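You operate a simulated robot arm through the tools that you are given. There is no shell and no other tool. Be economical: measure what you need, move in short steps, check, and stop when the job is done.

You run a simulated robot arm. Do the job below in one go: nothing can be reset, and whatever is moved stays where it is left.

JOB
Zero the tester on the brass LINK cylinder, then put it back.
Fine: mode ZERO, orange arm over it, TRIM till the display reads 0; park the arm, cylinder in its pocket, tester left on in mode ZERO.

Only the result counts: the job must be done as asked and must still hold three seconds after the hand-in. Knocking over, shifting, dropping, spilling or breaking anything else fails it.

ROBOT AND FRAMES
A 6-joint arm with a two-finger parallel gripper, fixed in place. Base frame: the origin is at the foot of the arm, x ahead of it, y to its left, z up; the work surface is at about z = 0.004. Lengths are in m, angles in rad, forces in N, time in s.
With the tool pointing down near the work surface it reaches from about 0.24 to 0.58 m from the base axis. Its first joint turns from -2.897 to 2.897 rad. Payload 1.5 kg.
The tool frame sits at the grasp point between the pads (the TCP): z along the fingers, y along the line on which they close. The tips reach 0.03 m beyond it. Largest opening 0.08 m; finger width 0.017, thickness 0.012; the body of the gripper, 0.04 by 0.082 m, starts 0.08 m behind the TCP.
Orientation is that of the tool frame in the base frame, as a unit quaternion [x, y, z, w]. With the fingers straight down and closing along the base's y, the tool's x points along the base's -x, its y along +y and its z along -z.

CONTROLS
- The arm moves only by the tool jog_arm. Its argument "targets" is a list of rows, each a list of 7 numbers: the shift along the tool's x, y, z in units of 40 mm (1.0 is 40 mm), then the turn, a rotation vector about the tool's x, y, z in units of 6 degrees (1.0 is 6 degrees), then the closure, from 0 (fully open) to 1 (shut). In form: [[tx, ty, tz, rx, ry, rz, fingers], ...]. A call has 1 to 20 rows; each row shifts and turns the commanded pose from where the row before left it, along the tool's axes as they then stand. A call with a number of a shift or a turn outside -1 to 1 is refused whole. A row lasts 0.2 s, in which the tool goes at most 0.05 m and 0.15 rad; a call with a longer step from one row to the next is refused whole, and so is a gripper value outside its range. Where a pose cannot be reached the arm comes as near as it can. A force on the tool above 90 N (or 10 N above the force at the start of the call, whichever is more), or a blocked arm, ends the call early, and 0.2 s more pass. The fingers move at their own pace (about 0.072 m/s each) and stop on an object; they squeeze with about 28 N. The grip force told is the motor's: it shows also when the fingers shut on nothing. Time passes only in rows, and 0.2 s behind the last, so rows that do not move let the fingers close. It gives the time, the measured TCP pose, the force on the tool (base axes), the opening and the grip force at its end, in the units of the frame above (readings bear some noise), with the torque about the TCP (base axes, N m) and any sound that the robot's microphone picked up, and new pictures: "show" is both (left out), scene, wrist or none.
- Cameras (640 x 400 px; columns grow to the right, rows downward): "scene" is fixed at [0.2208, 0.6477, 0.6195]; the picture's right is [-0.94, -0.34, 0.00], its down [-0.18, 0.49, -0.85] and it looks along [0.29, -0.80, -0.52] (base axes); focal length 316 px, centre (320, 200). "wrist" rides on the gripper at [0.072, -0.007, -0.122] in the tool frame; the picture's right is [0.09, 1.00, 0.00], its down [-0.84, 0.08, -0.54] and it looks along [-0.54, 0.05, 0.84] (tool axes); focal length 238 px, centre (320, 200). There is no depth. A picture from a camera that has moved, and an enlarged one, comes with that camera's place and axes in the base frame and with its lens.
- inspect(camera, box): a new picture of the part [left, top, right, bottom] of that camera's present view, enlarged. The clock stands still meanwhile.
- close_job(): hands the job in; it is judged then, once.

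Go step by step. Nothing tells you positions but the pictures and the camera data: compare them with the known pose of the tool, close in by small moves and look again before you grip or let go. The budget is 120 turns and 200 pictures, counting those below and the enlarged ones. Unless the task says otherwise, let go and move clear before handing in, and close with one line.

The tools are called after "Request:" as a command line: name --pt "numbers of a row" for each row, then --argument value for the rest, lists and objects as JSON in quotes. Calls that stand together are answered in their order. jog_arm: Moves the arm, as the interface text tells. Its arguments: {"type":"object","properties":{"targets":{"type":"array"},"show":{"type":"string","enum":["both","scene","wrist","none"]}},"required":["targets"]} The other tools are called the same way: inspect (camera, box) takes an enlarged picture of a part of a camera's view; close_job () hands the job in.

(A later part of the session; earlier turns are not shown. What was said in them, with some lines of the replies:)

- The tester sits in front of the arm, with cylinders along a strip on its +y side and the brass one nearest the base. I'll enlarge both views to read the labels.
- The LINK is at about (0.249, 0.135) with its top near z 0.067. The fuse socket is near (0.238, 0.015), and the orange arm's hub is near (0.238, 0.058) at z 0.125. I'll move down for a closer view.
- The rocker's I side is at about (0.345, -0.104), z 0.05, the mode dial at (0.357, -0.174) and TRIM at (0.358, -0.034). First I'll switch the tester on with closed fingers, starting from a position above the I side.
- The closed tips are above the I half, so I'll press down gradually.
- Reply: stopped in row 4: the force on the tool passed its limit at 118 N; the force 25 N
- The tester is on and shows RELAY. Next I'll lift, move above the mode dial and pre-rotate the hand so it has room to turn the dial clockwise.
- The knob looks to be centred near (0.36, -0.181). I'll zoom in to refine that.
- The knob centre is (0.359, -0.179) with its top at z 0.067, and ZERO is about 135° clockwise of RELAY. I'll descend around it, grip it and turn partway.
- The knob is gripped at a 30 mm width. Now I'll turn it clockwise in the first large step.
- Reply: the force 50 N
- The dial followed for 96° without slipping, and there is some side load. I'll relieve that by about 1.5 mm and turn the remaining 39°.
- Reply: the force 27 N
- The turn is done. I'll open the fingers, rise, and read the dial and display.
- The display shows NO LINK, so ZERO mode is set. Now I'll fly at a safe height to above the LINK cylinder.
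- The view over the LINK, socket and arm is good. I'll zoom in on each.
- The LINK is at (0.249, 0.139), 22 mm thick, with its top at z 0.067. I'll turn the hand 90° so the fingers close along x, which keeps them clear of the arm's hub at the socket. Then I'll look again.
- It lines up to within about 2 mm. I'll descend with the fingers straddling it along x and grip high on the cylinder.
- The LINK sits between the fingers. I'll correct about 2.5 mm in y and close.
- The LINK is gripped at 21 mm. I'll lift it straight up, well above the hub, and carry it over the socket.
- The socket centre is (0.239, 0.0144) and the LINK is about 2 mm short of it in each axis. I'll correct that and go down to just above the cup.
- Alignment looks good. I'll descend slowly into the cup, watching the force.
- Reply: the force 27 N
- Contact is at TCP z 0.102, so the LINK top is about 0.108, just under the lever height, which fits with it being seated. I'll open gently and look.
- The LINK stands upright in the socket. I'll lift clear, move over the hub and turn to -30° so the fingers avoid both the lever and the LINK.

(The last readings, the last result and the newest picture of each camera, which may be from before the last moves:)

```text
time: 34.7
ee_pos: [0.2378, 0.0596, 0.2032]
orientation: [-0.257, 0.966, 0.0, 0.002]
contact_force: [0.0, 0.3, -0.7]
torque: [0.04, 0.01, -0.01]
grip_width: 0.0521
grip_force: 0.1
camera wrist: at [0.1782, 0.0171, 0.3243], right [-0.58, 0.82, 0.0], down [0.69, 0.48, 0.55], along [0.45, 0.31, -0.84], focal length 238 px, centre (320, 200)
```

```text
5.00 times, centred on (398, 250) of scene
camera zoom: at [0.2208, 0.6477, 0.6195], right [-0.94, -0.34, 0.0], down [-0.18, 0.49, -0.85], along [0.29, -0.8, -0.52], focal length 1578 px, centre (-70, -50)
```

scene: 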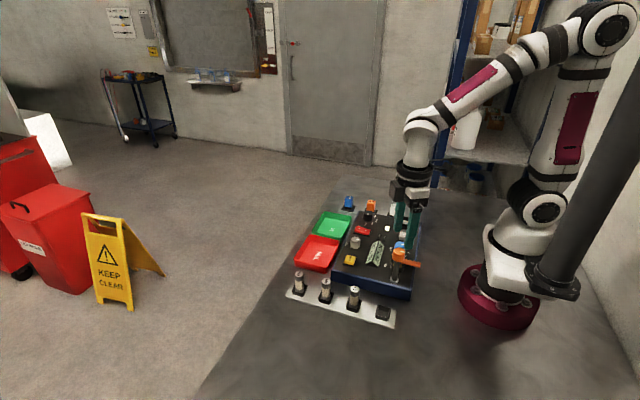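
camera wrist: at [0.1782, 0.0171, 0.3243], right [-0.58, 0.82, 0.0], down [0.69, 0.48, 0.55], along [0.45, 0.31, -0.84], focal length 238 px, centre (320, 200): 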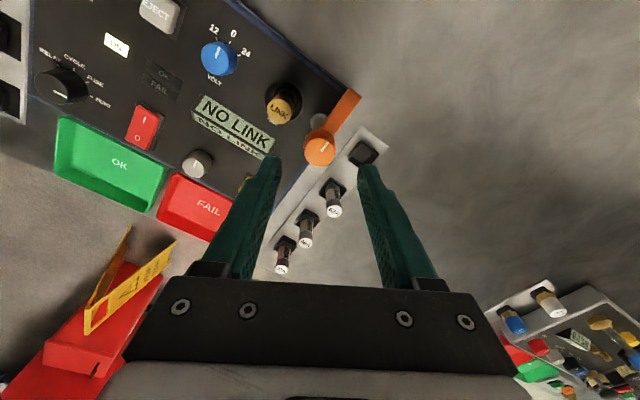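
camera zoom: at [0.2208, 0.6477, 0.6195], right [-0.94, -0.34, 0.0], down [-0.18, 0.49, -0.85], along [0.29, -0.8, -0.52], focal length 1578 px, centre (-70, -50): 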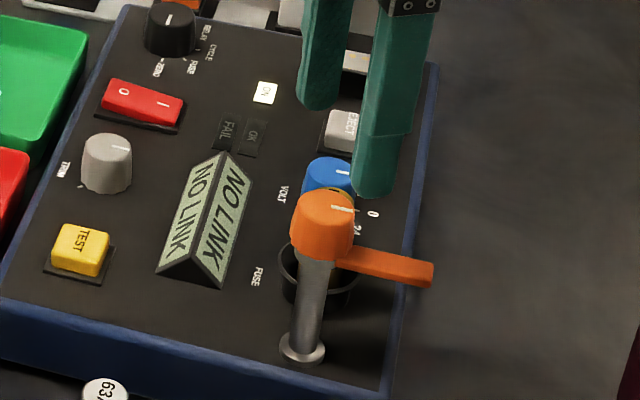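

The hub top is at (0.239, 0.059), z 0.138, about 28 mm wide. I'll lower the fingers around it with the tips above the LINK top, then grip.

Request:
jog_arm --pt "-0.02 -0.03 0.7 0 0 0 0.35" --pt "0 0 0.5 0 0 0 0.35" --pt "0 0 0.23 0 0 0 0.35" --pt "0 0 0 0 0 0 1" --pt "0 0 0 0 0 0 1" --show "both"

Request:
inspect --camera "scene" --box '[350, 210, 446, 290]'

```text
time: 35.9
ee_pos: [0.2398, 0.0591, 0.1459]
orientation: [-0.257, 0.967, 0.001, 0.001]
contact_force: [-11.7, 22.5, 0.8]
torque: [0.9, 0.05, 0.04]
grip_width: 0.0272
grip_force: 34.8
camera wrist: at [0.1791, 0.0172, 0.2674], right [-0.57, 0.82, 0.0], down [0.69, 0.48, 0.54], along [0.44, 0.31, -0.84], focal length 238 px, centre (320, 200)
```

scene: 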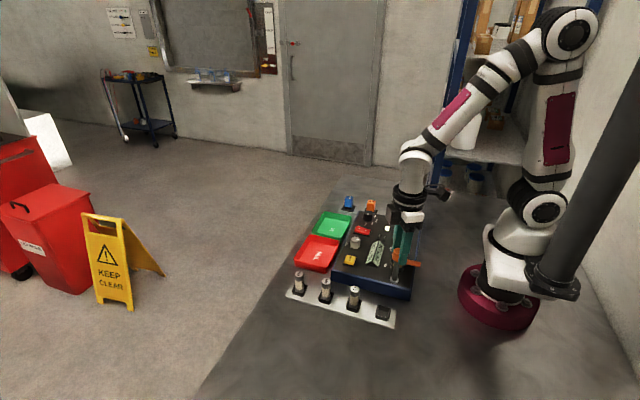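
wrist: 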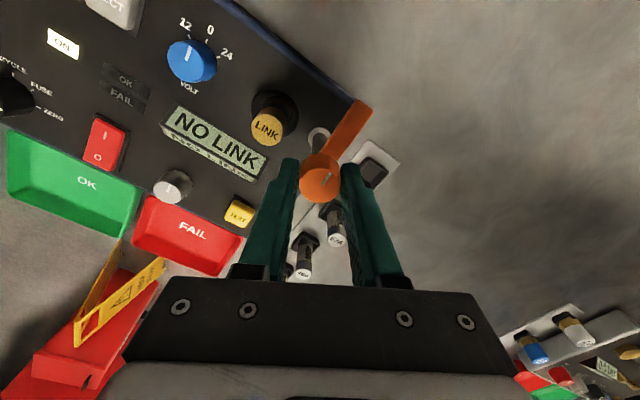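

```text
5.00 times, centred on (398, 250) of scene
camera zoom: at [0.2208, 0.6477, 0.6195], right [-0.94, -0.34, 0.0], down [-0.18, 0.49, -0.85], along [0.29, -0.8, -0.52], focal length 1578 px, centre (-70, -50)
```

zoom: 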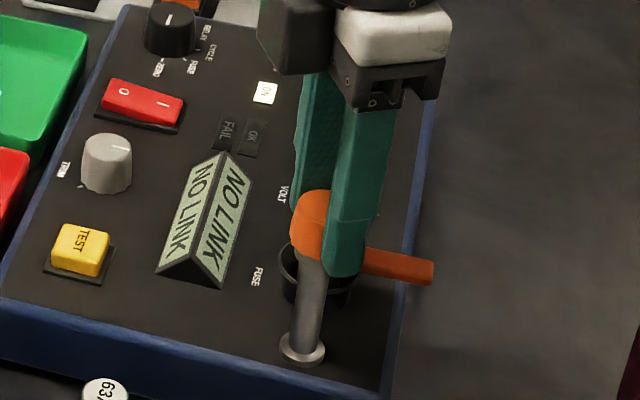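

It is gripped with a small side load. I'll relieve that and swing the arm counter-clockwise halfway, then check.

Request:
jog_arm --pt "0 0.025 0 0 0 0 1" --pt "0 0 0 0 0 -1 1" --pt "0 0 0 0 0 -1 1" --pt "0 0 0 0 0 -1 1" --pt "0 0 0 0 0 -1 1" --pt "0 0 0 0 0 -1 1" --pt "0 0 0 0 0 -1 1" --pt "0 0 0 0 0 -1 1" --show "both"

```text
time: 37.7
ee_pos: [0.2393, 0.0593, 0.1462]
orientation: [-0.589, 0.808, 0.0, 0.002]
contact_force: [7.7, -30.8, -12.9]
torque: [-0.86, -0.1, -0.03]
grip_width: 0.0273
grip_force: 37.6
camera wrist: at [0.2228, -0.0117, 0.2675], right [-0.98, 0.22, 0.0], down [0.18, 0.82, 0.54], along [0.12, 0.53, -0.84], focal length 238 px, centre (320, 200)
```

scene: 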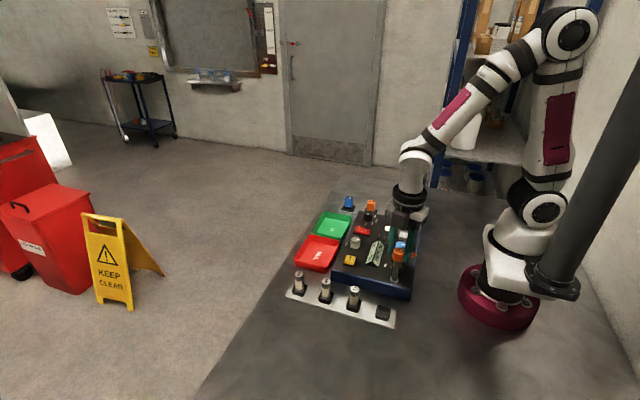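
wrist: 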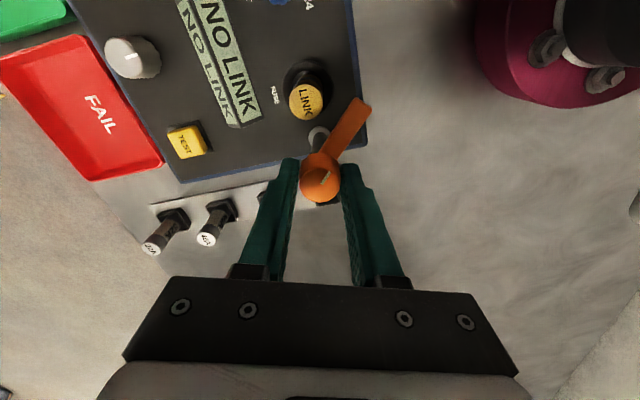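

The lever is following. I'll relieve the load and complete the swing over the LINK.

Request:
jog_arm --pt "0.03 0 0 0 0 -1 1" --pt "0 0 0 0 0 -1 1" --pt "0 0 0 0 0 -1 1" --pt "0 0 0 0 0 -1 1" --pt "0 0 0 0 0 -1 1" --pt "0 0 0 0 0 -1 1" --pt "0 0 0 0 0 -1 1" --pt "0 0 0 0 0 -1 1" --pt "0 0 0 0 0 0 1" --show "both"

Request:
inspect --camera "wrist" --box '[200, 40, 400, 200]'

Request:
inspect --camera "scene" --box '[350, 210, 446, 290]'

```text
time: 39.7
ee_pos: [0.2407, 0.0575, 0.1467]
orientation: [0.866, -0.5, 0.002, -0.004]
contact_force: [28.0, 20.0, 6.7]
torque: [0.41, -0.99, -0.29]
grip_width: 0.0272
grip_force: 37.7
camera wrist: at [0.281, -0.0009, 0.2683], right [-0.82, -0.58, -0.01], down [-0.49, 0.68, 0.54], along [-0.31, 0.44, -0.84], focal length 238 px, centre (320, 200)
```

scene: 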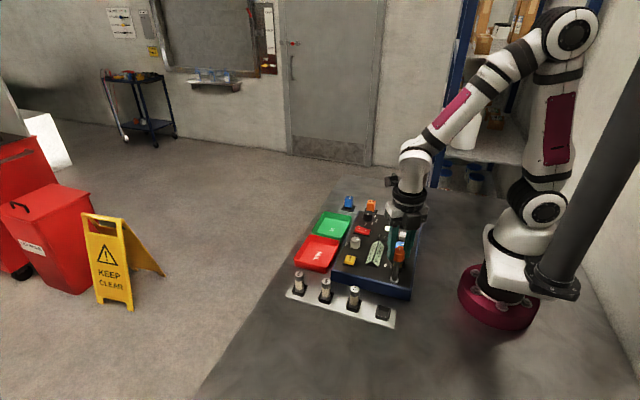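
wrist: 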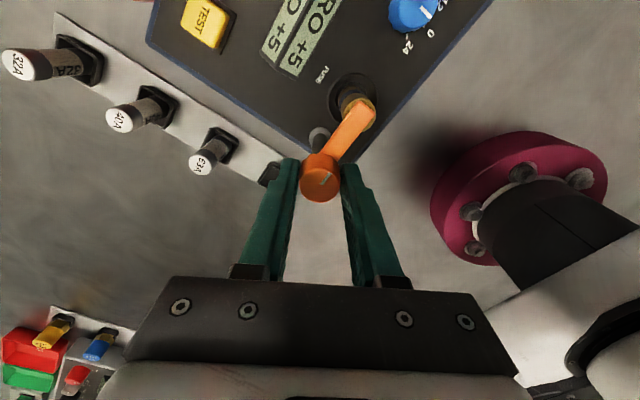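

```text
2.50 times, centred on (300, 120) of wrist
camera zoom: at [0.281, -0.0009, 0.2683], right [-0.82, -0.58, -0.01], down [-0.49, 0.68, 0.54], along [-0.31, 0.44, -0.84], focal length 596 px, centre (370, 400)
```

zoom: 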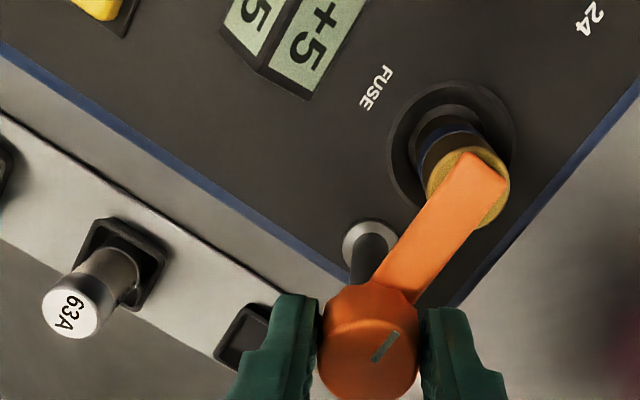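

```text
5.00 times, centred on (398, 250) of scene
camera zoom: at [0.2208, 0.6477, 0.6195], right [-0.94, -0.34, 0.0], down [-0.18, 0.49, -0.85], along [0.29, -0.8, -0.52], focal length 1578 px, centre (-70, -50)
```

zoom: 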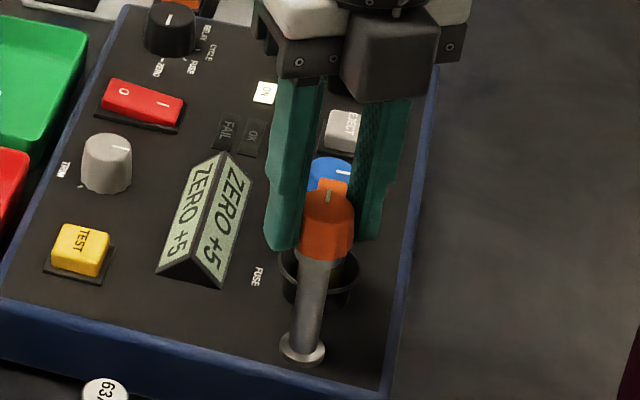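

The display reads ZERO +5, so the arm is in place. I'll release the hub, lift and turn the hand back to neutral.

Request:
jog_arm --pt "0 0 0 0 0 0 0.4" --pt "0 0 0 0 0 0 0.4" --pt "0 0 -0.5 0 0 0 0.4" --pt "0 0 -1 0 0 1 0.4" --pt "0 0 0 0 0 1 0.4" --pt "0 0 0 0 0 1 0.4" --pt "0 0 0 0 0 1 0.4" --pt "0 0 0 0 0 1 0.4" --pt "0 0 0 0 0 1 0.4" --pt "0 0 0 0 0 1 0.4" --pt "0 0 0 0 0 1 0.4" --pt "0 0 0 0 0 1 0.4" --pt "0 0 0 0 0 1 0.4" --pt "0 0 0 0 0 1 0.4" --pt "0 0 0 0 0 1 0.4" --pt "0 0 0 0 0 1 0.4" --pt "0 0 0 0 0 1 0.4" --pt "0 0 0 0 0 1 0.4" --pt "0 0 0 0 0 1 0.4" --show "none"

```text
time: 43.7
ee_pos: [0.2383, 0.0581, 0.2048]
orientation: [-0.206, 0.979, 0.0, 0.001]
contact_force: [-1.0, -0.8, -0.6]
torque: [0.0, -0.01, 0.01]
grip_width: 0.0479
grip_force: 0.1
```

Request:
jog_arm --pt "0 0 0 0 0 1 0.4" --pt "0 0 0 0 0 1 0.4" --pt "0 0 0 0 0 1 0.4" --pt "0 0 0 0 0 1 0.4" --pt "-0.75 -0.58 0 0 0 0 0.4" --pt "-0.75 -0.58 0 0 0 0 0.4" --pt "-0.75 -0.58 0 0 0 0 0.4" --pt "-0.75 -0.57 0 0 0 0 0.4" --pt "0 0 1 0 0 0 0.4" --pt "0 0 0 0 0 0 0.4" --show "both"

Request:
inspect --camera "wrist" --box '[240, 40, 400, 180]'

Request:
inspect --camera "scene" --box '[330, 210, 426, 290]'

```text
time: 45.9
ee_pos: [0.3578, -0.0363, 0.1667]
orientation: [0.001, 1.0, 0.001, 0.002]
contact_force: [-0.1, -0.3, -0.2]
torque: [0.0, 0.02, 0.05]
grip_width: 0.0478
grip_force: 0.1
camera wrist: at [0.2855, -0.0422, 0.2878], right [-0.09, 1.0, 0.0], down [0.84, 0.07, 0.54], along [0.54, 0.05, -0.84], focal length 238 px, centre (320, 200)
```

scene: 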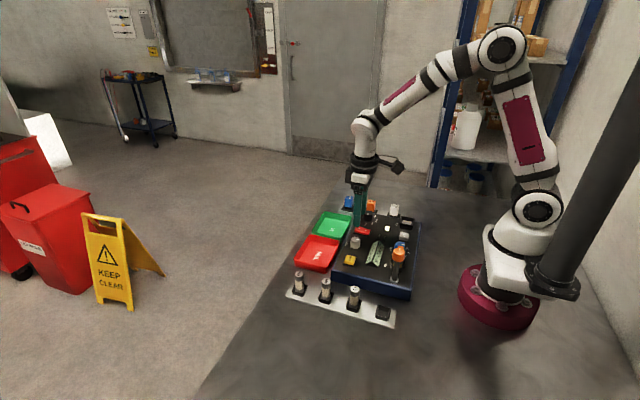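
wrist: 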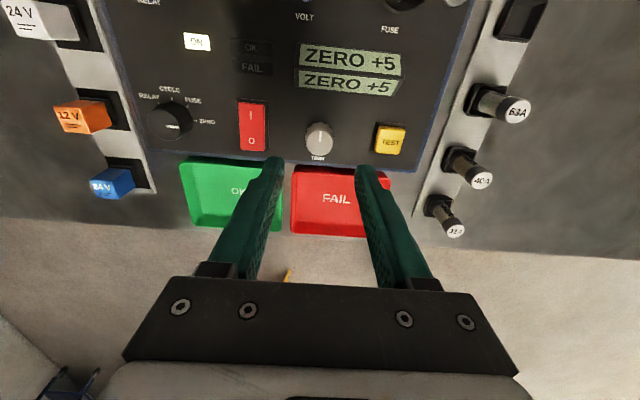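

```text
2.86 times, centred on (320, 110) of wrist
camera zoom: at [0.2855, -0.0422, 0.2878], right [-0.09, 1.0, 0.0], down [0.84, 0.07, 0.54], along [0.54, 0.05, -0.84], focal length 681 px, centre (320, 457)
```

zoom: 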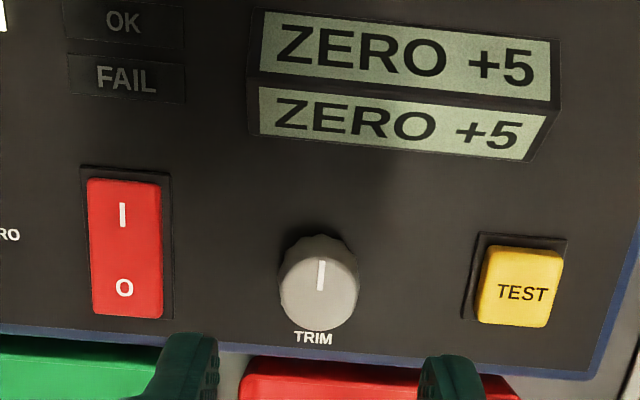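

```text
5.00 times, centred on (378, 250) of scene
camera zoom: at [0.2208, 0.6477, 0.6195], right [-0.94, -0.34, 0.0], down [-0.18, 0.49, -0.85], along [0.29, -0.8, -0.52], focal length 1578 px, centre (30, -50)
```

zoom: 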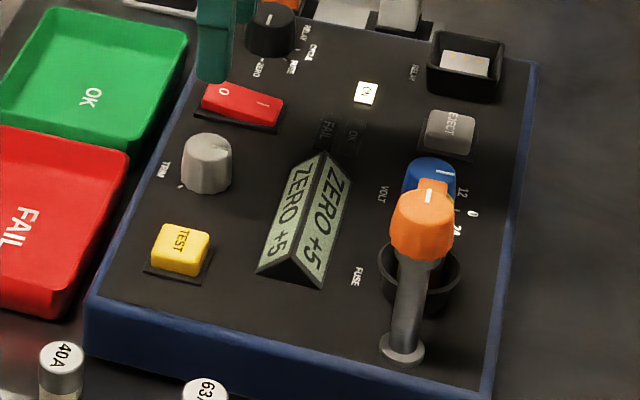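

TRIM is at (0.361, -0.035), top z 0.067 and 27 mm wide, and the display is in the wrist view. I'll descend and grip it.

Request:
jog_arm --pt "-0.08 0.03 1 0 0 0 0.4" --pt "0 0 0.7 0 0 0 0.4" --pt "0 0 0.32 0 0 0 0.4" --pt "0 0 0 0 0 0 1" --pt "0 0 0 0 0 0 1" --show "wrist"

```text
time: 47.1
ee_pos: [0.3624, -0.0351, 0.0851]
orientation: [0.001, 1.0, -0.001, 0.002]
contact_force: [0.9, -38.6, -10.1]
torque: [-1.11, -0.27, -0.12]
grip_width: 0.0265
grip_force: 36.2
camera wrist: at [0.289, -0.0415, 0.2067], right [-0.09, 1.0, 0.0], down [0.83, 0.08, 0.54], along [0.54, 0.05, -0.84], focal length 238 px, centre (320, 200)
```

wrist: 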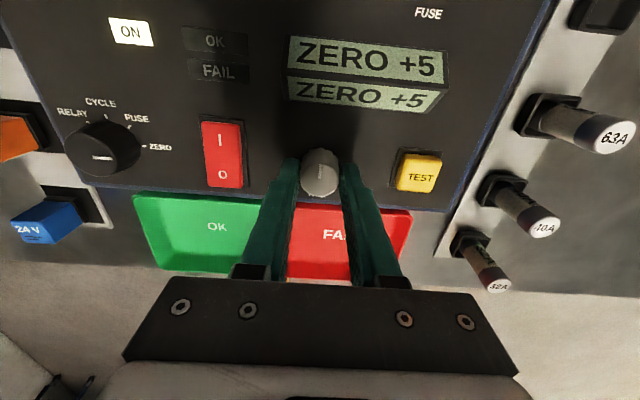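

Gripped. I'll relieve the side load and try a 12° turn to find which way the reading moves.

Request:
jog_arm --pt "0 -0.035 0 0 0 0 1" --pt "0 0 0 0 0 1 1" --pt "0 0 0 0 0 1 1" --pt "0 0 0 0 0 0 1" --show "wrist"

```text
time: 48.1
ee_pos: [0.3611, -0.0348, 0.0854]
orientation: [0.107, 0.994, 0.001, 0.001]
contact_force: [-3.4, -27.2, 3.0]
torque: [-0.8, 0.14, -0.04]
grip_width: 0.0263
grip_force: 37.7
camera wrist: at [0.2894, -0.0261, 0.2068], right [0.12, 0.99, 0.0], down [0.83, -0.1, 0.54], along [0.54, -0.06, -0.84], focal length 238 px, centre (320, 200)
```

wrist: 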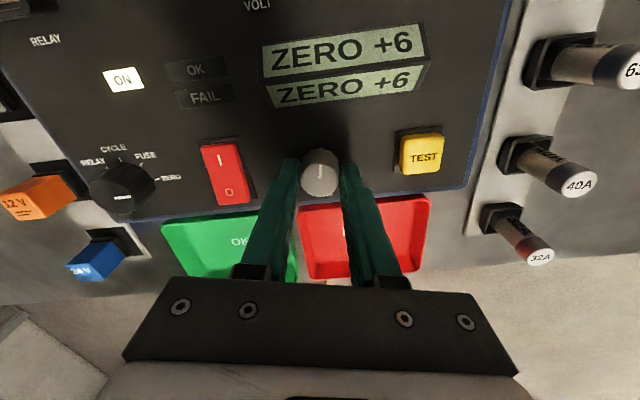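

Clockwise raises the reading, so I'll turn counter-clockwise 60° and check.

Request:
jog_arm --pt "0 -0.02 0 0 0 -1 1" --pt "0 0 0 0 0 -1 1" --pt "0 0 0 0 0 -1 1" --pt "0 0 0 0 0 -1 1" --pt "0 0 0 0 0 -1 1" --pt "0 0 0 0 0 -1 1" --pt "0 0 0 0 0 -1 1" --pt "0 0 0 0 0 -1 1" --pt "0 0 0 0 0 -1 1" --pt "0 0 0 0 0 -1 1" --pt "0 0 0 0 0 0 1" --show "both"

Request:
inspect --camera "scene" --box '[330, 210, 426, 290]'

```text
time: 50.5
ee_pos: [0.3632, -0.0356, 0.0848]
orientation: [-0.407, 0.914, 0.0, 0.003]
contact_force: [23.9, -36.2, -8.7]
torque: [-1.0, -0.65, -0.05]
grip_width: 0.0264
grip_force: 36.9
camera wrist: at [0.3188, -0.0937, 0.2064], right [-0.8, 0.6, 0.0], down [0.5, 0.67, 0.55], along [0.33, 0.44, -0.84], focal length 238 px, centre (320, 200)
```

scene: 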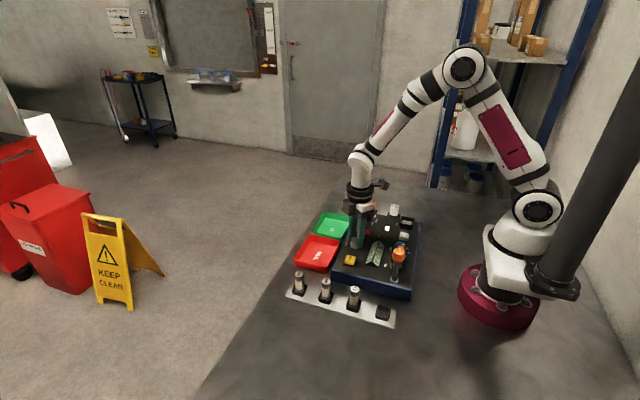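
wrist: 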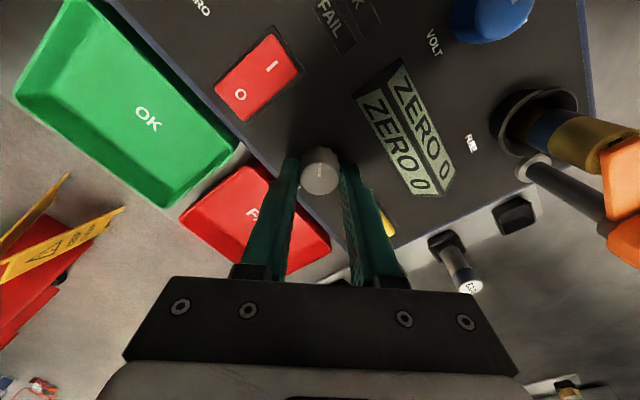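

```text
5.00 times, centred on (378, 250) of scene
camera zoom: at [0.2208, 0.6477, 0.6195], right [-0.94, -0.34, 0.0], down [-0.18, 0.49, -0.85], along [0.29, -0.8, -0.52], focal length 1578 px, centre (30, -50)
```

zoom: 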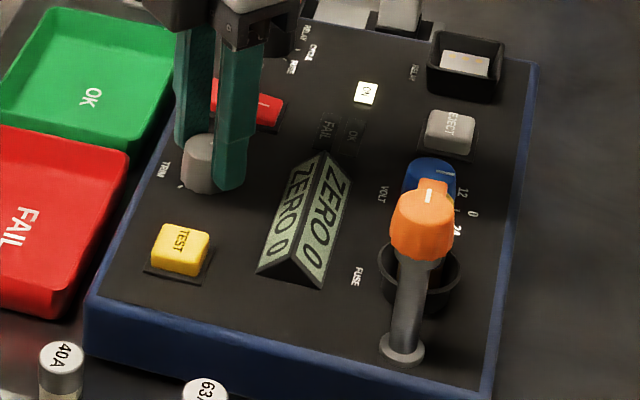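

The display reads ZERO 0. I'll relieve the side load, release and lift, then check that the reading holds.

Request:
jog_arm --pt "0 -0.035 0 0 0 0 1" --pt "0 0 0 0 0 0 0.4" --pt "0 0 0 0 0 0 0.4" --pt "0 0 -0.5 0 0 0 0.4" --pt "0 0 -1 0 0 0 0.4" --pt "0 0 -1 0 0 0 0.4" --pt "0 0 -0.5 0 0 0 0.4" --pt "0 0 0 0 0 0 0.4" --show "none"

Request:
inspect --camera "scene" --box '[330, 210, 426, 290]'

```text
time: 52.3
ee_pos: [0.361, -0.0365, 0.2056]
orientation: [-0.406, 0.914, 0.0, 0.001]
contact_force: [-1.0, -0.5, 0.5]
torque: [-0.01, -0.01, 0.02]
grip_width: 0.0481
grip_force: 0.0
```

```text
5.00 times, centred on (378, 250) of scene
camera zoom: at [0.2208, 0.6477, 0.6195], right [-0.94, -0.34, 0.0], down [-0.18, 0.49, -0.85], along [0.29, -0.8, -0.52], focal length 1578 px, centre (30, -50)
```

zoom: 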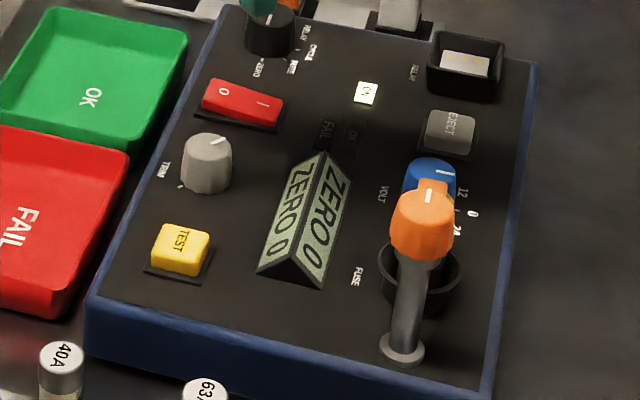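

Zero holds. Next I'll return above the hub with the hand at -120°.

Request:
jog_arm --pt "0.07 0.965 0 0 0 0 0.35" --pt "0.07 0.965 0 0 0 0 0.35" --pt "0.07 0.965 0 0 0 0 0.35" --pt "0.065 0.96 0 0 0 0 0.35" --pt "0 0 0 0 0 -1 0.35" --pt "0 0 0 0 0 -1 0.35" --pt "0 0 0 0 0 -1 0.35" --pt "0 0 0 0 0 -1 0.35" --pt "0 0 0 0 0 -1 0.35" --pt "0 0 0 0 0 -1 0.35" --pt "0 0 0 0 0 -1 0.35" --pt "0 0 0 0 0 -1 0.35" --pt "0 0 0 0 0 -1 0.35" --pt "0 0 0 0 0 -1 0.35" --pt "0 0 0 0 0 -1 0.35" --pt "0 0 0 0 0 -1 0.35" --pt "0 0 0 0 0 0 0.35" --show "wrist"

```text
time: 55.9
ee_pos: [0.2413, 0.0582, 0.205]
orientation: [0.866, -0.5, 0.0, -0.001]
contact_force: [0.0, 0.1, 0.3]
torque: [0.05, -0.04, -0.01]
grip_width: 0.0516
grip_force: 0.1
camera wrist: at [0.2815, -0.0005, 0.3267], right [-0.82, -0.58, 0.0], down [-0.49, 0.68, 0.54], along [-0.31, 0.44, -0.84], focal length 238 px, centre (320, 200)
```

wrist: 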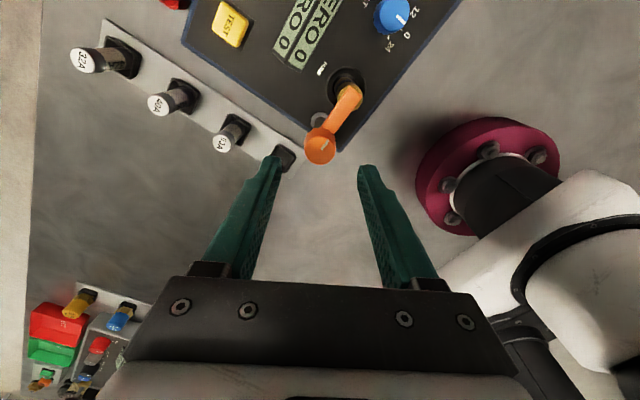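

Request:
jog_arm --pt "0 0.025 0.7 0 0 0 0.35" --pt "0 0 0.5 0 0 0 0.35" --pt "0 0 0.27 0 0 0 0.35" --pt "0 0 0 0 0 0 1" --pt "0 0 0 0 0 0 1" --show "wrist"

```text
time: 57.1
ee_pos: [0.2412, 0.0598, 0.1461]
orientation: [0.866, -0.501, 0.002, -0.004]
contact_force: [11.8, 9.4, -15.0]
torque: [0.25, -0.35, -0.02]
grip_width: 0.0273
grip_force: 34.7
camera wrist: at [0.2811, -0.0004, 0.2678], right [-0.82, -0.58, -0.01], down [-0.49, 0.69, 0.54], along [-0.31, 0.45, -0.84], focal length 238 px, centre (320, 200)
```

wrist: 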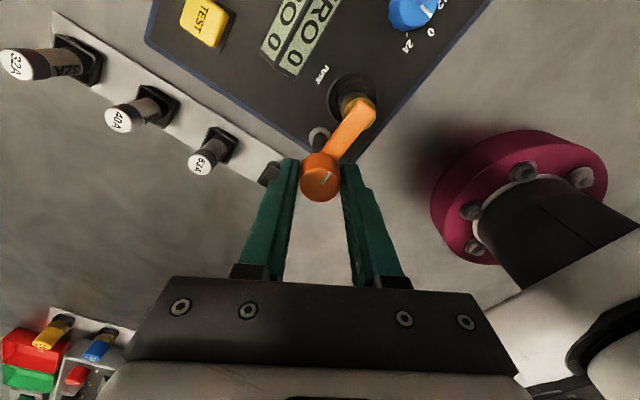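

Gripped. I'll swing the arm back 90° to its park position.

Request:
jog_arm --pt "0 -0.02 0 0 0 1 1" --pt "0 0 0 0 0 1 1" --pt "0 0 0 0 0 1 1" --pt "0 0 0 0 0 1 1" --pt "0 0 0 0 0 1 1" --pt "0 0 0 0 0 1 1" --pt "0 0 0 0 0 1 1" --pt "0 0 0 0 0 1 1" --pt "0 0 0 0 0 1 1" --pt "0 0 0 0 0 1 1" --pt "0 0 0 0 0 1 1" --pt "0 0 0 0 0 1 1" --pt "0 0 0 0 0 1 1" --pt "0 0 0 0 0 1 1" --pt "0 0 0 0 0 1 1" --pt "0 0 0 0 0 0 1" --show "both"

Request:
inspect --camera "scene" --box '[350, 210, 446, 290]'

```text
time: 60.5
ee_pos: [0.2391, 0.0589, 0.1463]
orientation: [-0.256, 0.967, 0.003, -0.001]
contact_force: [-35.3, 42.6, -12.7]
torque: [1.03, 1.09, 0.15]
grip_width: 0.0274
grip_force: 37.7
camera wrist: at [0.1799, 0.0176, 0.2676], right [-0.57, 0.82, 0.0], down [0.69, 0.48, 0.54], along [0.44, 0.31, -0.84], focal length 238 px, centre (320, 200)
```

scene: 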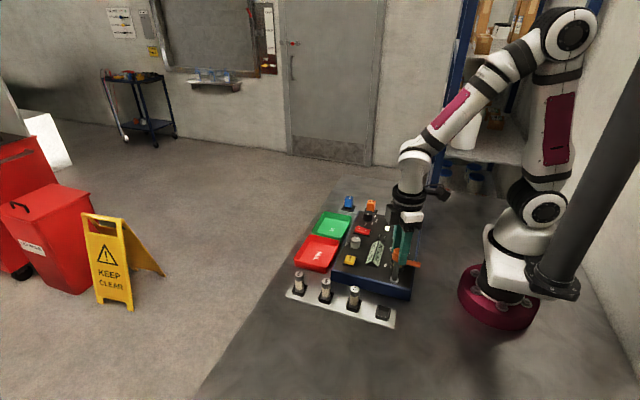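
wrist: 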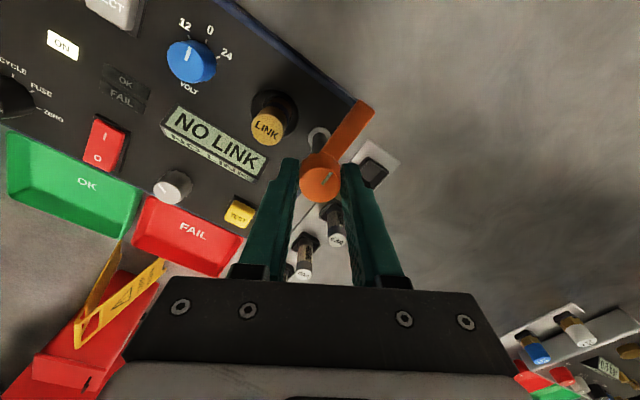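

```text
5.00 times, centred on (398, 250) of scene
camera zoom: at [0.2208, 0.6477, 0.6195], right [-0.94, -0.34, 0.0], down [-0.18, 0.49, -0.85], along [0.29, -0.8, -0.52], focal length 1578 px, centre (-70, -50)
```

zoom: 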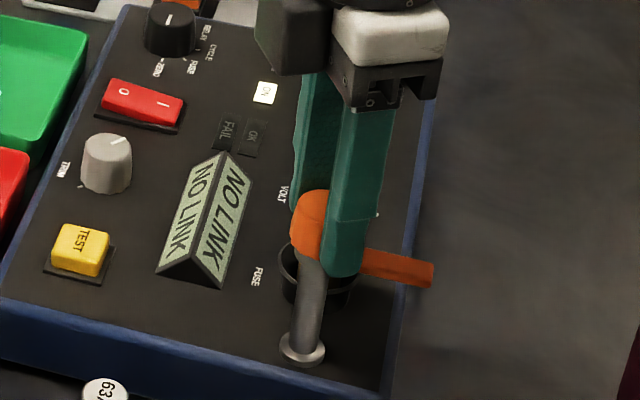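

The arm is parked as at the start. I'll release, lift, turn to -90° and move above the LINK.

Request:
jog_arm --pt "0 0.035 0 0 0 0 1" --pt "0 0 0 0 0 0 0.35" --pt "0 0 0 0 0 0 0.35" --pt "0 0 -0.5 0 0 0 0.35" --pt "0 0 -1 0 0 0 0.4" --pt "0 0 0 0 0 -1 0.4" --pt "0 0 0 0 0 -1 0.4" --pt "0 0 0 0 0 -1 0.4" --pt "0 0 0 0 0 -1 0.4" --pt "0 0 0 0 0 -1 0.4" --pt "0 0 0 0 0 -1 0.4" --pt "0 0 0 0 0 -1 0.4" --pt "0 0 0 0 0 -1 0.4" --pt "0 0 0 0 0 -1 0.4" --pt "0 0 0 0 0 -1 0.4" --pt "0.55 0 0 0 0 0 0.4" --pt "0.55 0 0 0 0 0 0.4" --pt "0 0 0 0 0 0 0.4" --show "both"

Request:
inspect --camera "wrist" --box '[240, 100, 400, 220]'

Request:
inspect --camera "scene" --box '[350, 210, 446, 290]'

```text
time: 64.3
ee_pos: [0.2398, 0.0152, 0.2058]
orientation: [-0.706, 0.708, -0.001, 0.002]
contact_force: [-0.2, -0.8, 0.1]
torque: [-0.04, 0.0, 0.02]
grip_width: 0.048
grip_force: 0.1
camera wrist: at [0.2457, -0.0567, 0.3277], right [-1.0, -0.09, 0.0], down [-0.08, 0.84, 0.54], along [-0.05, 0.54, -0.84], focal length 238 px, centre (320, 200)
```

scene: 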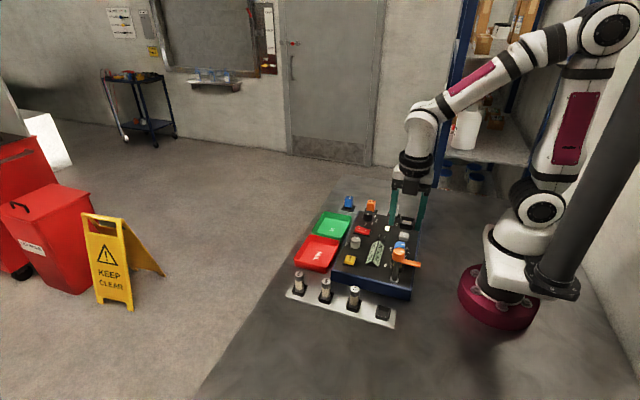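
wrist: 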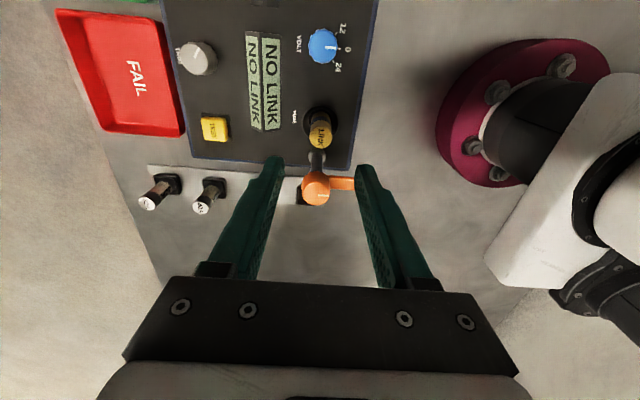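

```text
3.33 times, centred on (320, 160) of wrist
camera zoom: at [0.2457, -0.0567, 0.3277], right [-1.0, -0.09, 0.0], down [-0.08, 0.84, 0.54], along [-0.05, 0.54, -0.84], focal length 794 px, centre (320, 333)
```

zoom: 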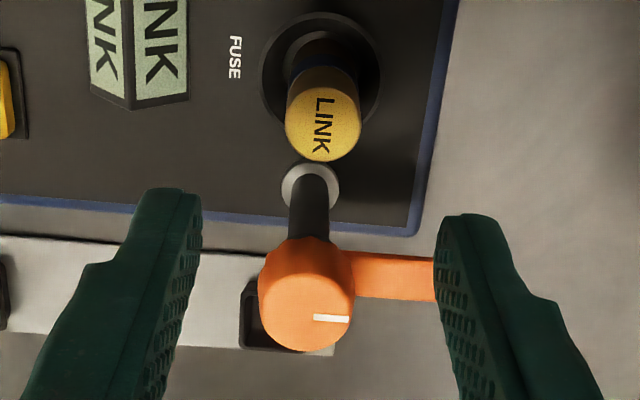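

```text
5.00 times, centred on (398, 250) of scene
camera zoom: at [0.2208, 0.6477, 0.6195], right [-0.94, -0.34, 0.0], down [-0.18, 0.49, -0.85], along [0.29, -0.8, -0.52], focal length 1578 px, centre (-70, -50)
```

zoom: 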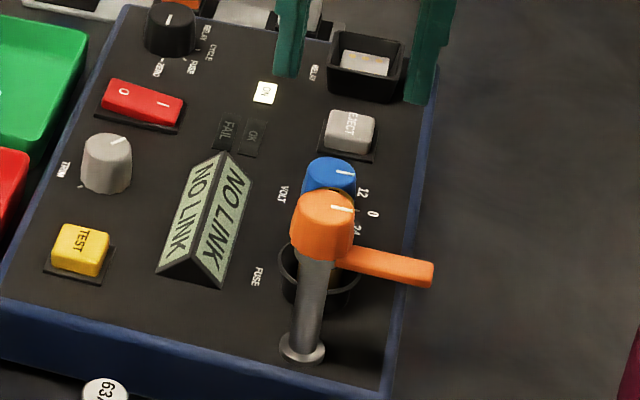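

The arm is parked and the LINK is right under the hand. I'll descend to the earlier grip height and grip.

Request:
jog_arm --pt "0 0 1 0 0 0 0.4" --pt "0 0 1 0 0 0 0.4" --pt "0 0 0.55 0 0 0 0.4" --pt "0 0 0 0 0 0 0.4" --pt "0 0 0 0 0 0 1" --pt "0 0 0 0 0 0 1" --pt "0 0 0 0 0 0 1" --show "wrist"

```text
time: 65.9
ee_pos: [0.241, 0.0148, 0.1047]
orientation: [-0.706, 0.708, -0.001, 0.002]
contact_force: [-0.3, -0.3, -0.1]
torque: [-0.01, 0.0, -0.02]
grip_width: 0.0209
grip_force: 27.8
camera wrist: at [0.2463, -0.0568, 0.2258], right [-1.0, -0.09, 0.0], down [-0.08, 0.84, 0.54], along [-0.05, 0.54, -0.84], focal length 238 px, centre (320, 200)
```

wrist: 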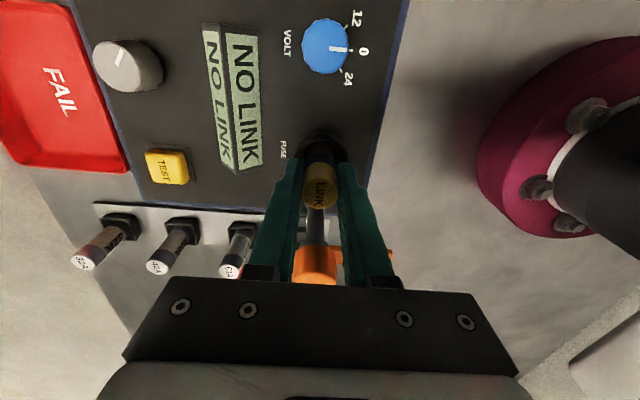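

Request:
jog_arm --pt "0 0 -0.5 0 0 0 1" --pt "0 0 -0.8 0 0 0 1" --pt "0 0 -0.8 0 0 0 1" --pt "0 0 -0.8 0 0 0 1" --pt "-0.78 -0.05 0 0 0 0 1" --pt "-0.78 -0.06 0 0 0 0 1" --pt "-0.78 -0.06 0 0 0 0 1" --pt "-0.77 -0.05 0 0 0 0 1" --pt "0 0 0.8 0 0 0 1" --pt "0 0 0.8 0 0 0 1" --pt "0 0 0.5 0 0 0 1" --pt "0 0 0 0 0 0 1" --show "both"

Request:
inspect --camera "wrist" --box '[240, 100, 400, 220]'

Request:
inspect --camera "scene" --box '[340, 260, 420, 330]'

```text
time: 68.5
ee_pos: [0.2486, 0.1408, 0.1358]
orientation: [-0.707, 0.708, 0.0, 0.002]
contact_force: [-0.5, 0.0, -1.4]
torque: [0.01, 0.02, 0.0]
grip_width: 0.0206
grip_force: 27.8
camera wrist: at [0.2542, 0.0686, 0.2576], right [-1.0, -0.09, 0.0], down [-0.08, 0.84, 0.54], along [-0.05, 0.54, -0.84], focal length 238 px, centre (320, 200)
```

scene: 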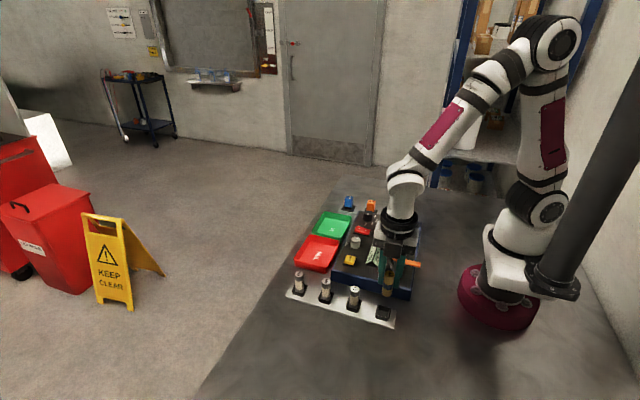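
wrist: 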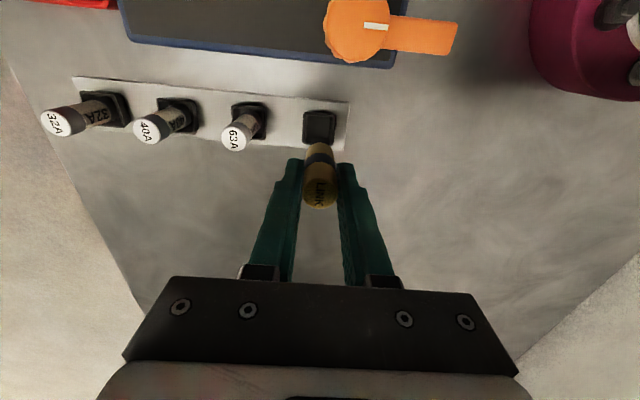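

```text
3.33 times, centred on (320, 160) of wrist
camera zoom: at [0.2542, 0.0686, 0.2576], right [-1.0, -0.09, 0.0], down [-0.08, 0.84, 0.54], along [-0.05, 0.54, -0.84], focal length 794 px, centre (320, 333)
```

zoom: 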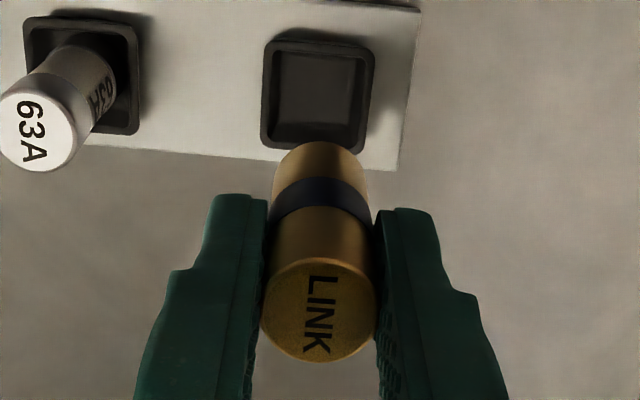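

```text
5.71 times, centred on (380, 295) of scene
camera zoom: at [0.2208, 0.6477, 0.6195], right [-0.94, -0.34, 0.0], down [-0.18, 0.49, -0.85], along [0.29, -0.8, -0.52], focal length 1803 px, centre (-23, -343)
```

zoom: 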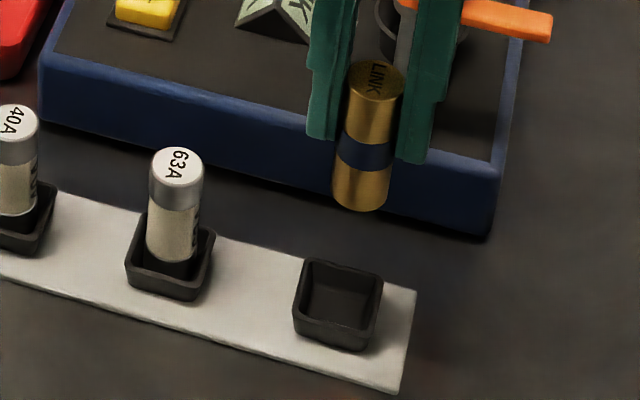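

The pocket is at about (0.248, 0.1385) and the LINK is within 1 mm of it. I'll nudge and descend to just above the rim, then check.

Request:
jog_arm --pt "0.03 0 0.7 0 0 0 1" --pt "0 0 0.5 0 0 0 1" --pt "0 0 0 0 0 0 1" --show "wrist"

Request:
inspect --camera "wrist" --box '[240, 100, 400, 220]'

Request:
inspect --camera "scene" --box '[340, 260, 420, 330]'

```text
time: 69.3
ee_pos: [0.2485, 0.1389, 0.0878]
orientation: [-0.707, 0.707, -0.001, 0.001]
contact_force: [0.4, -0.6, -2.5]
torque: [0.05, -0.01, 0.01]
grip_width: 0.021
grip_force: 27.9
camera wrist: at [0.2544, 0.0672, 0.2093], right [-1.0, -0.09, 0.0], down [-0.08, 0.84, 0.54], along [-0.05, 0.54, -0.84], focal length 238 px, centre (320, 200)
```

wrist: 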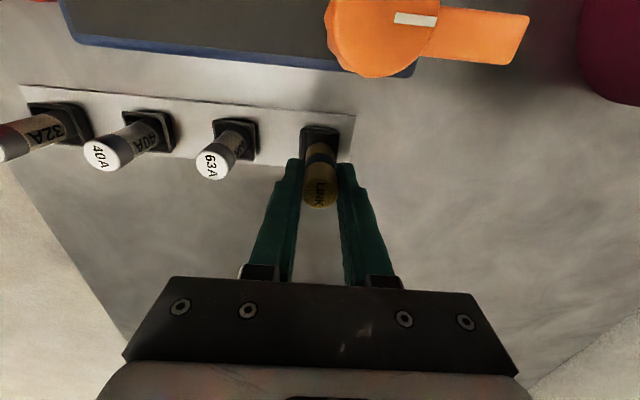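

```text
3.33 times, centred on (320, 160) of wrist
camera zoom: at [0.2544, 0.0672, 0.2093], right [-1.0, -0.09, 0.0], down [-0.08, 0.84, 0.54], along [-0.05, 0.54, -0.84], focal length 794 px, centre (320, 333)
```

zoom: 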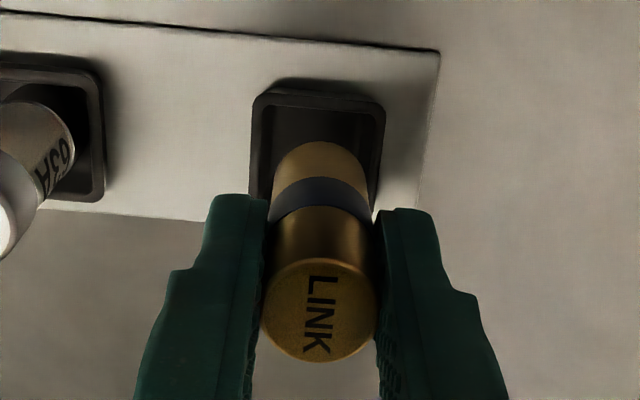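

```text
5.71 times, centred on (380, 295) of scene
camera zoom: at [0.2208, 0.6477, 0.6195], right [-0.94, -0.34, 0.0], down [-0.18, 0.49, -0.85], along [0.29, -0.8, -0.52], focal length 1803 px, centre (-23, -343)
```

zoom: 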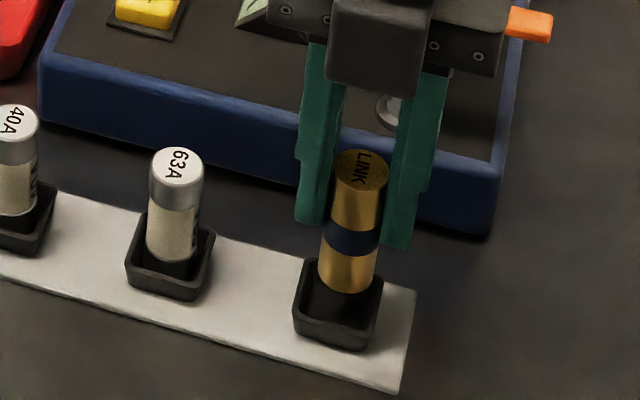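

Alignment is good. I'll lower it slowly into the pocket.

Request:
jog_arm --pt "0 0 0.25 0 0 0 1" --pt "0 0 0.2 0 0 0 1" --pt "0 0 0.08 0 0 0 1" --pt "0 0 0.05 0 0 0 1" --pt "0 0 0 0 0 0 1" --show "wrist"

```text
time: 70.5
ee_pos: [0.2487, 0.1393, 0.0655]
orientation: [-0.707, 0.708, 0.0, 0.001]
contact_force: [0.0, -0.9, -2.2]
torque: [0.05, 0.02, 0.02]
grip_width: 0.0209
grip_force: 27.6
camera wrist: at [0.2548, 0.0672, 0.1864], right [-1.0, -0.09, 0.0], down [-0.08, 0.84, 0.54], along [-0.05, 0.54, -0.84], focal length 238 px, centre (320, 200)
```

wrist: 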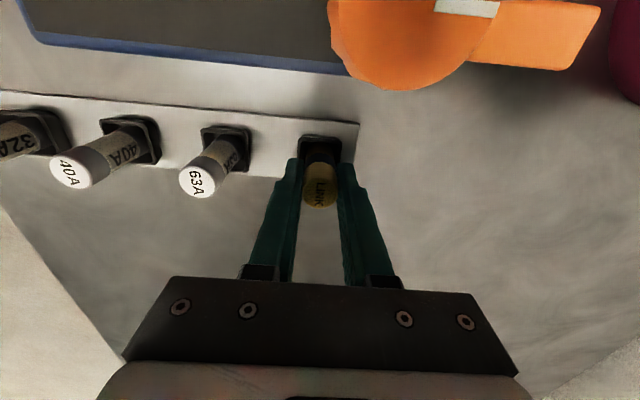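

Request:
jog_arm --pt "0 0 0.04 0 0 0 1" --pt "0 0 0.03 0 0 0 1" --pt "0 0 0 0 0 0 1" --show "none"

```text
time: 71.3
ee_pos: [0.2497, 0.1393, 0.0627]
orientation: [-0.707, 0.707, 0.0, 0.002]
contact_force: [-8.3, -2.0, 36.3]
torque: [-0.1, 0.54, -0.04]
grip_width: 0.0207
grip_force: 27.8
```

It has touched the floor at about the predicted height. I'll ease up slightly, open and lift away.

Request:
jog_arm --pt "0 0 -0.03 0 0 0 1" --pt "0 0 0 0 0 0 0.45" --pt "0 0 0 0 0 0 0.4" --pt "0 0 -0.5 0 0 0 0.4" --pt "0 0 -1 0 0 0 0.4" --pt "0 0 -1 0 0 0 0.4" --pt "0 0 -1 0 0 0 0.4" --pt "-0.8 0 0 0 0 0 0.4" --pt "0 0 0 0 0 0 0.4" --show "both"

Request:
inspect --camera "scene" --box '[280, 190, 450, 330]'

Request:
inspect --camera "scene" --box '[340, 260, 420, 330]'

```text
time: 73.3
ee_pos: [0.2465, 0.1698, 0.204]
orientation: [-0.707, 0.708, 0.0, 0.002]
contact_force: [-0.5, -0.2, 0.5]
torque: [-0.02, 0.0, -0.01]
grip_width: 0.0479
grip_force: 0.1
camera wrist: at [0.2536, 0.0983, 0.3254], right [-1.0, -0.09, 0.0], down [-0.08, 0.84, 0.54], along [-0.05, 0.54, -0.84], focal length 238 px, centre (320, 200)
```

scene: 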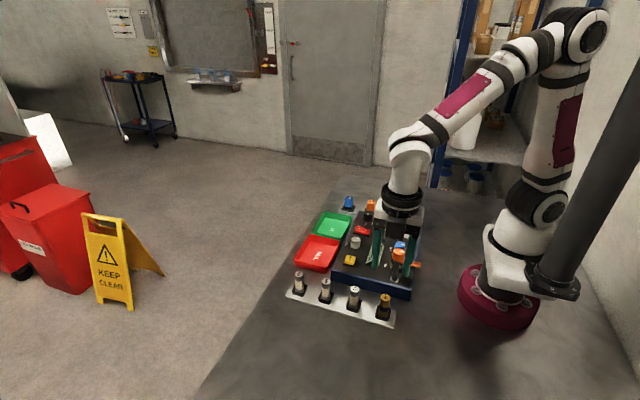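
wrist: 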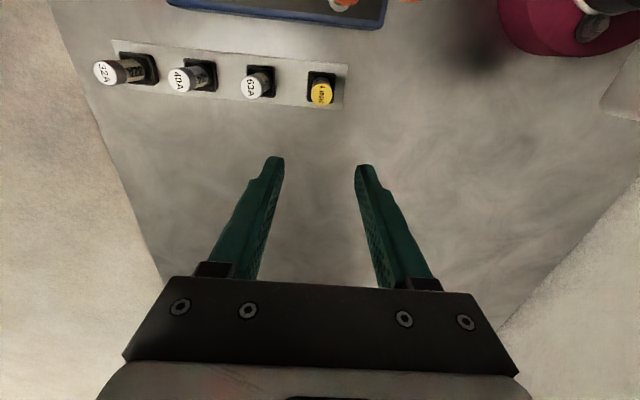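

```text
2.86 times, centred on (365, 260) of scene
camera zoom: at [0.2208, 0.6477, 0.6195], right [-0.94, -0.34, 0.0], down [-0.18, 0.49, -0.85], along [0.29, -0.8, -0.52], focal length 902 px, centre (191, 29)
```

zoom: 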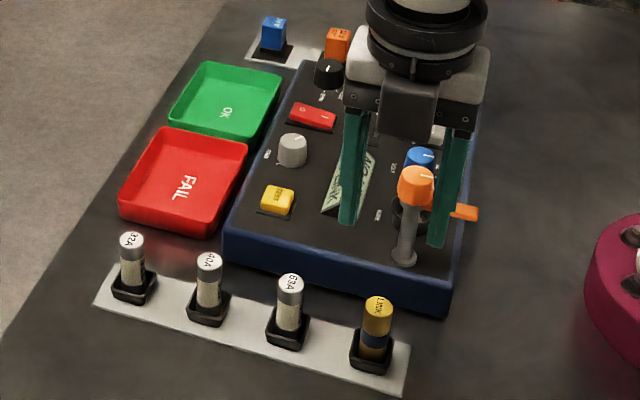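

```text
5.71 times, centred on (380, 295) of scene
camera zoom: at [0.2208, 0.6477, 0.6195], right [-0.94, -0.34, 0.0], down [-0.18, 0.49, -0.85], along [0.29, -0.8, -0.52], focal length 1803 px, centre (-23, -343)
```

zoom: 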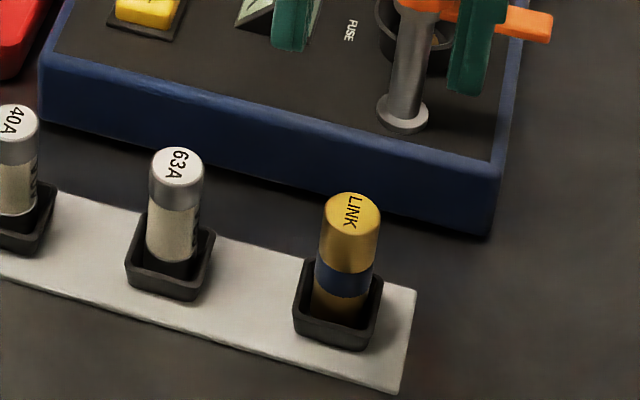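

The LINK stands upright in its pocket and the orange arm is parked. The tester is on in ZERO mode with the trim left where it read 0, and the gripper is clear, so I'm handing in.

Request:
close_job

```text
The job is handed in.
```

The tester was zeroed on the LINK (display read ZERO 0) and the job is handed in: LINK back in its pocket, arm parked, tester left on in mode ZERO.
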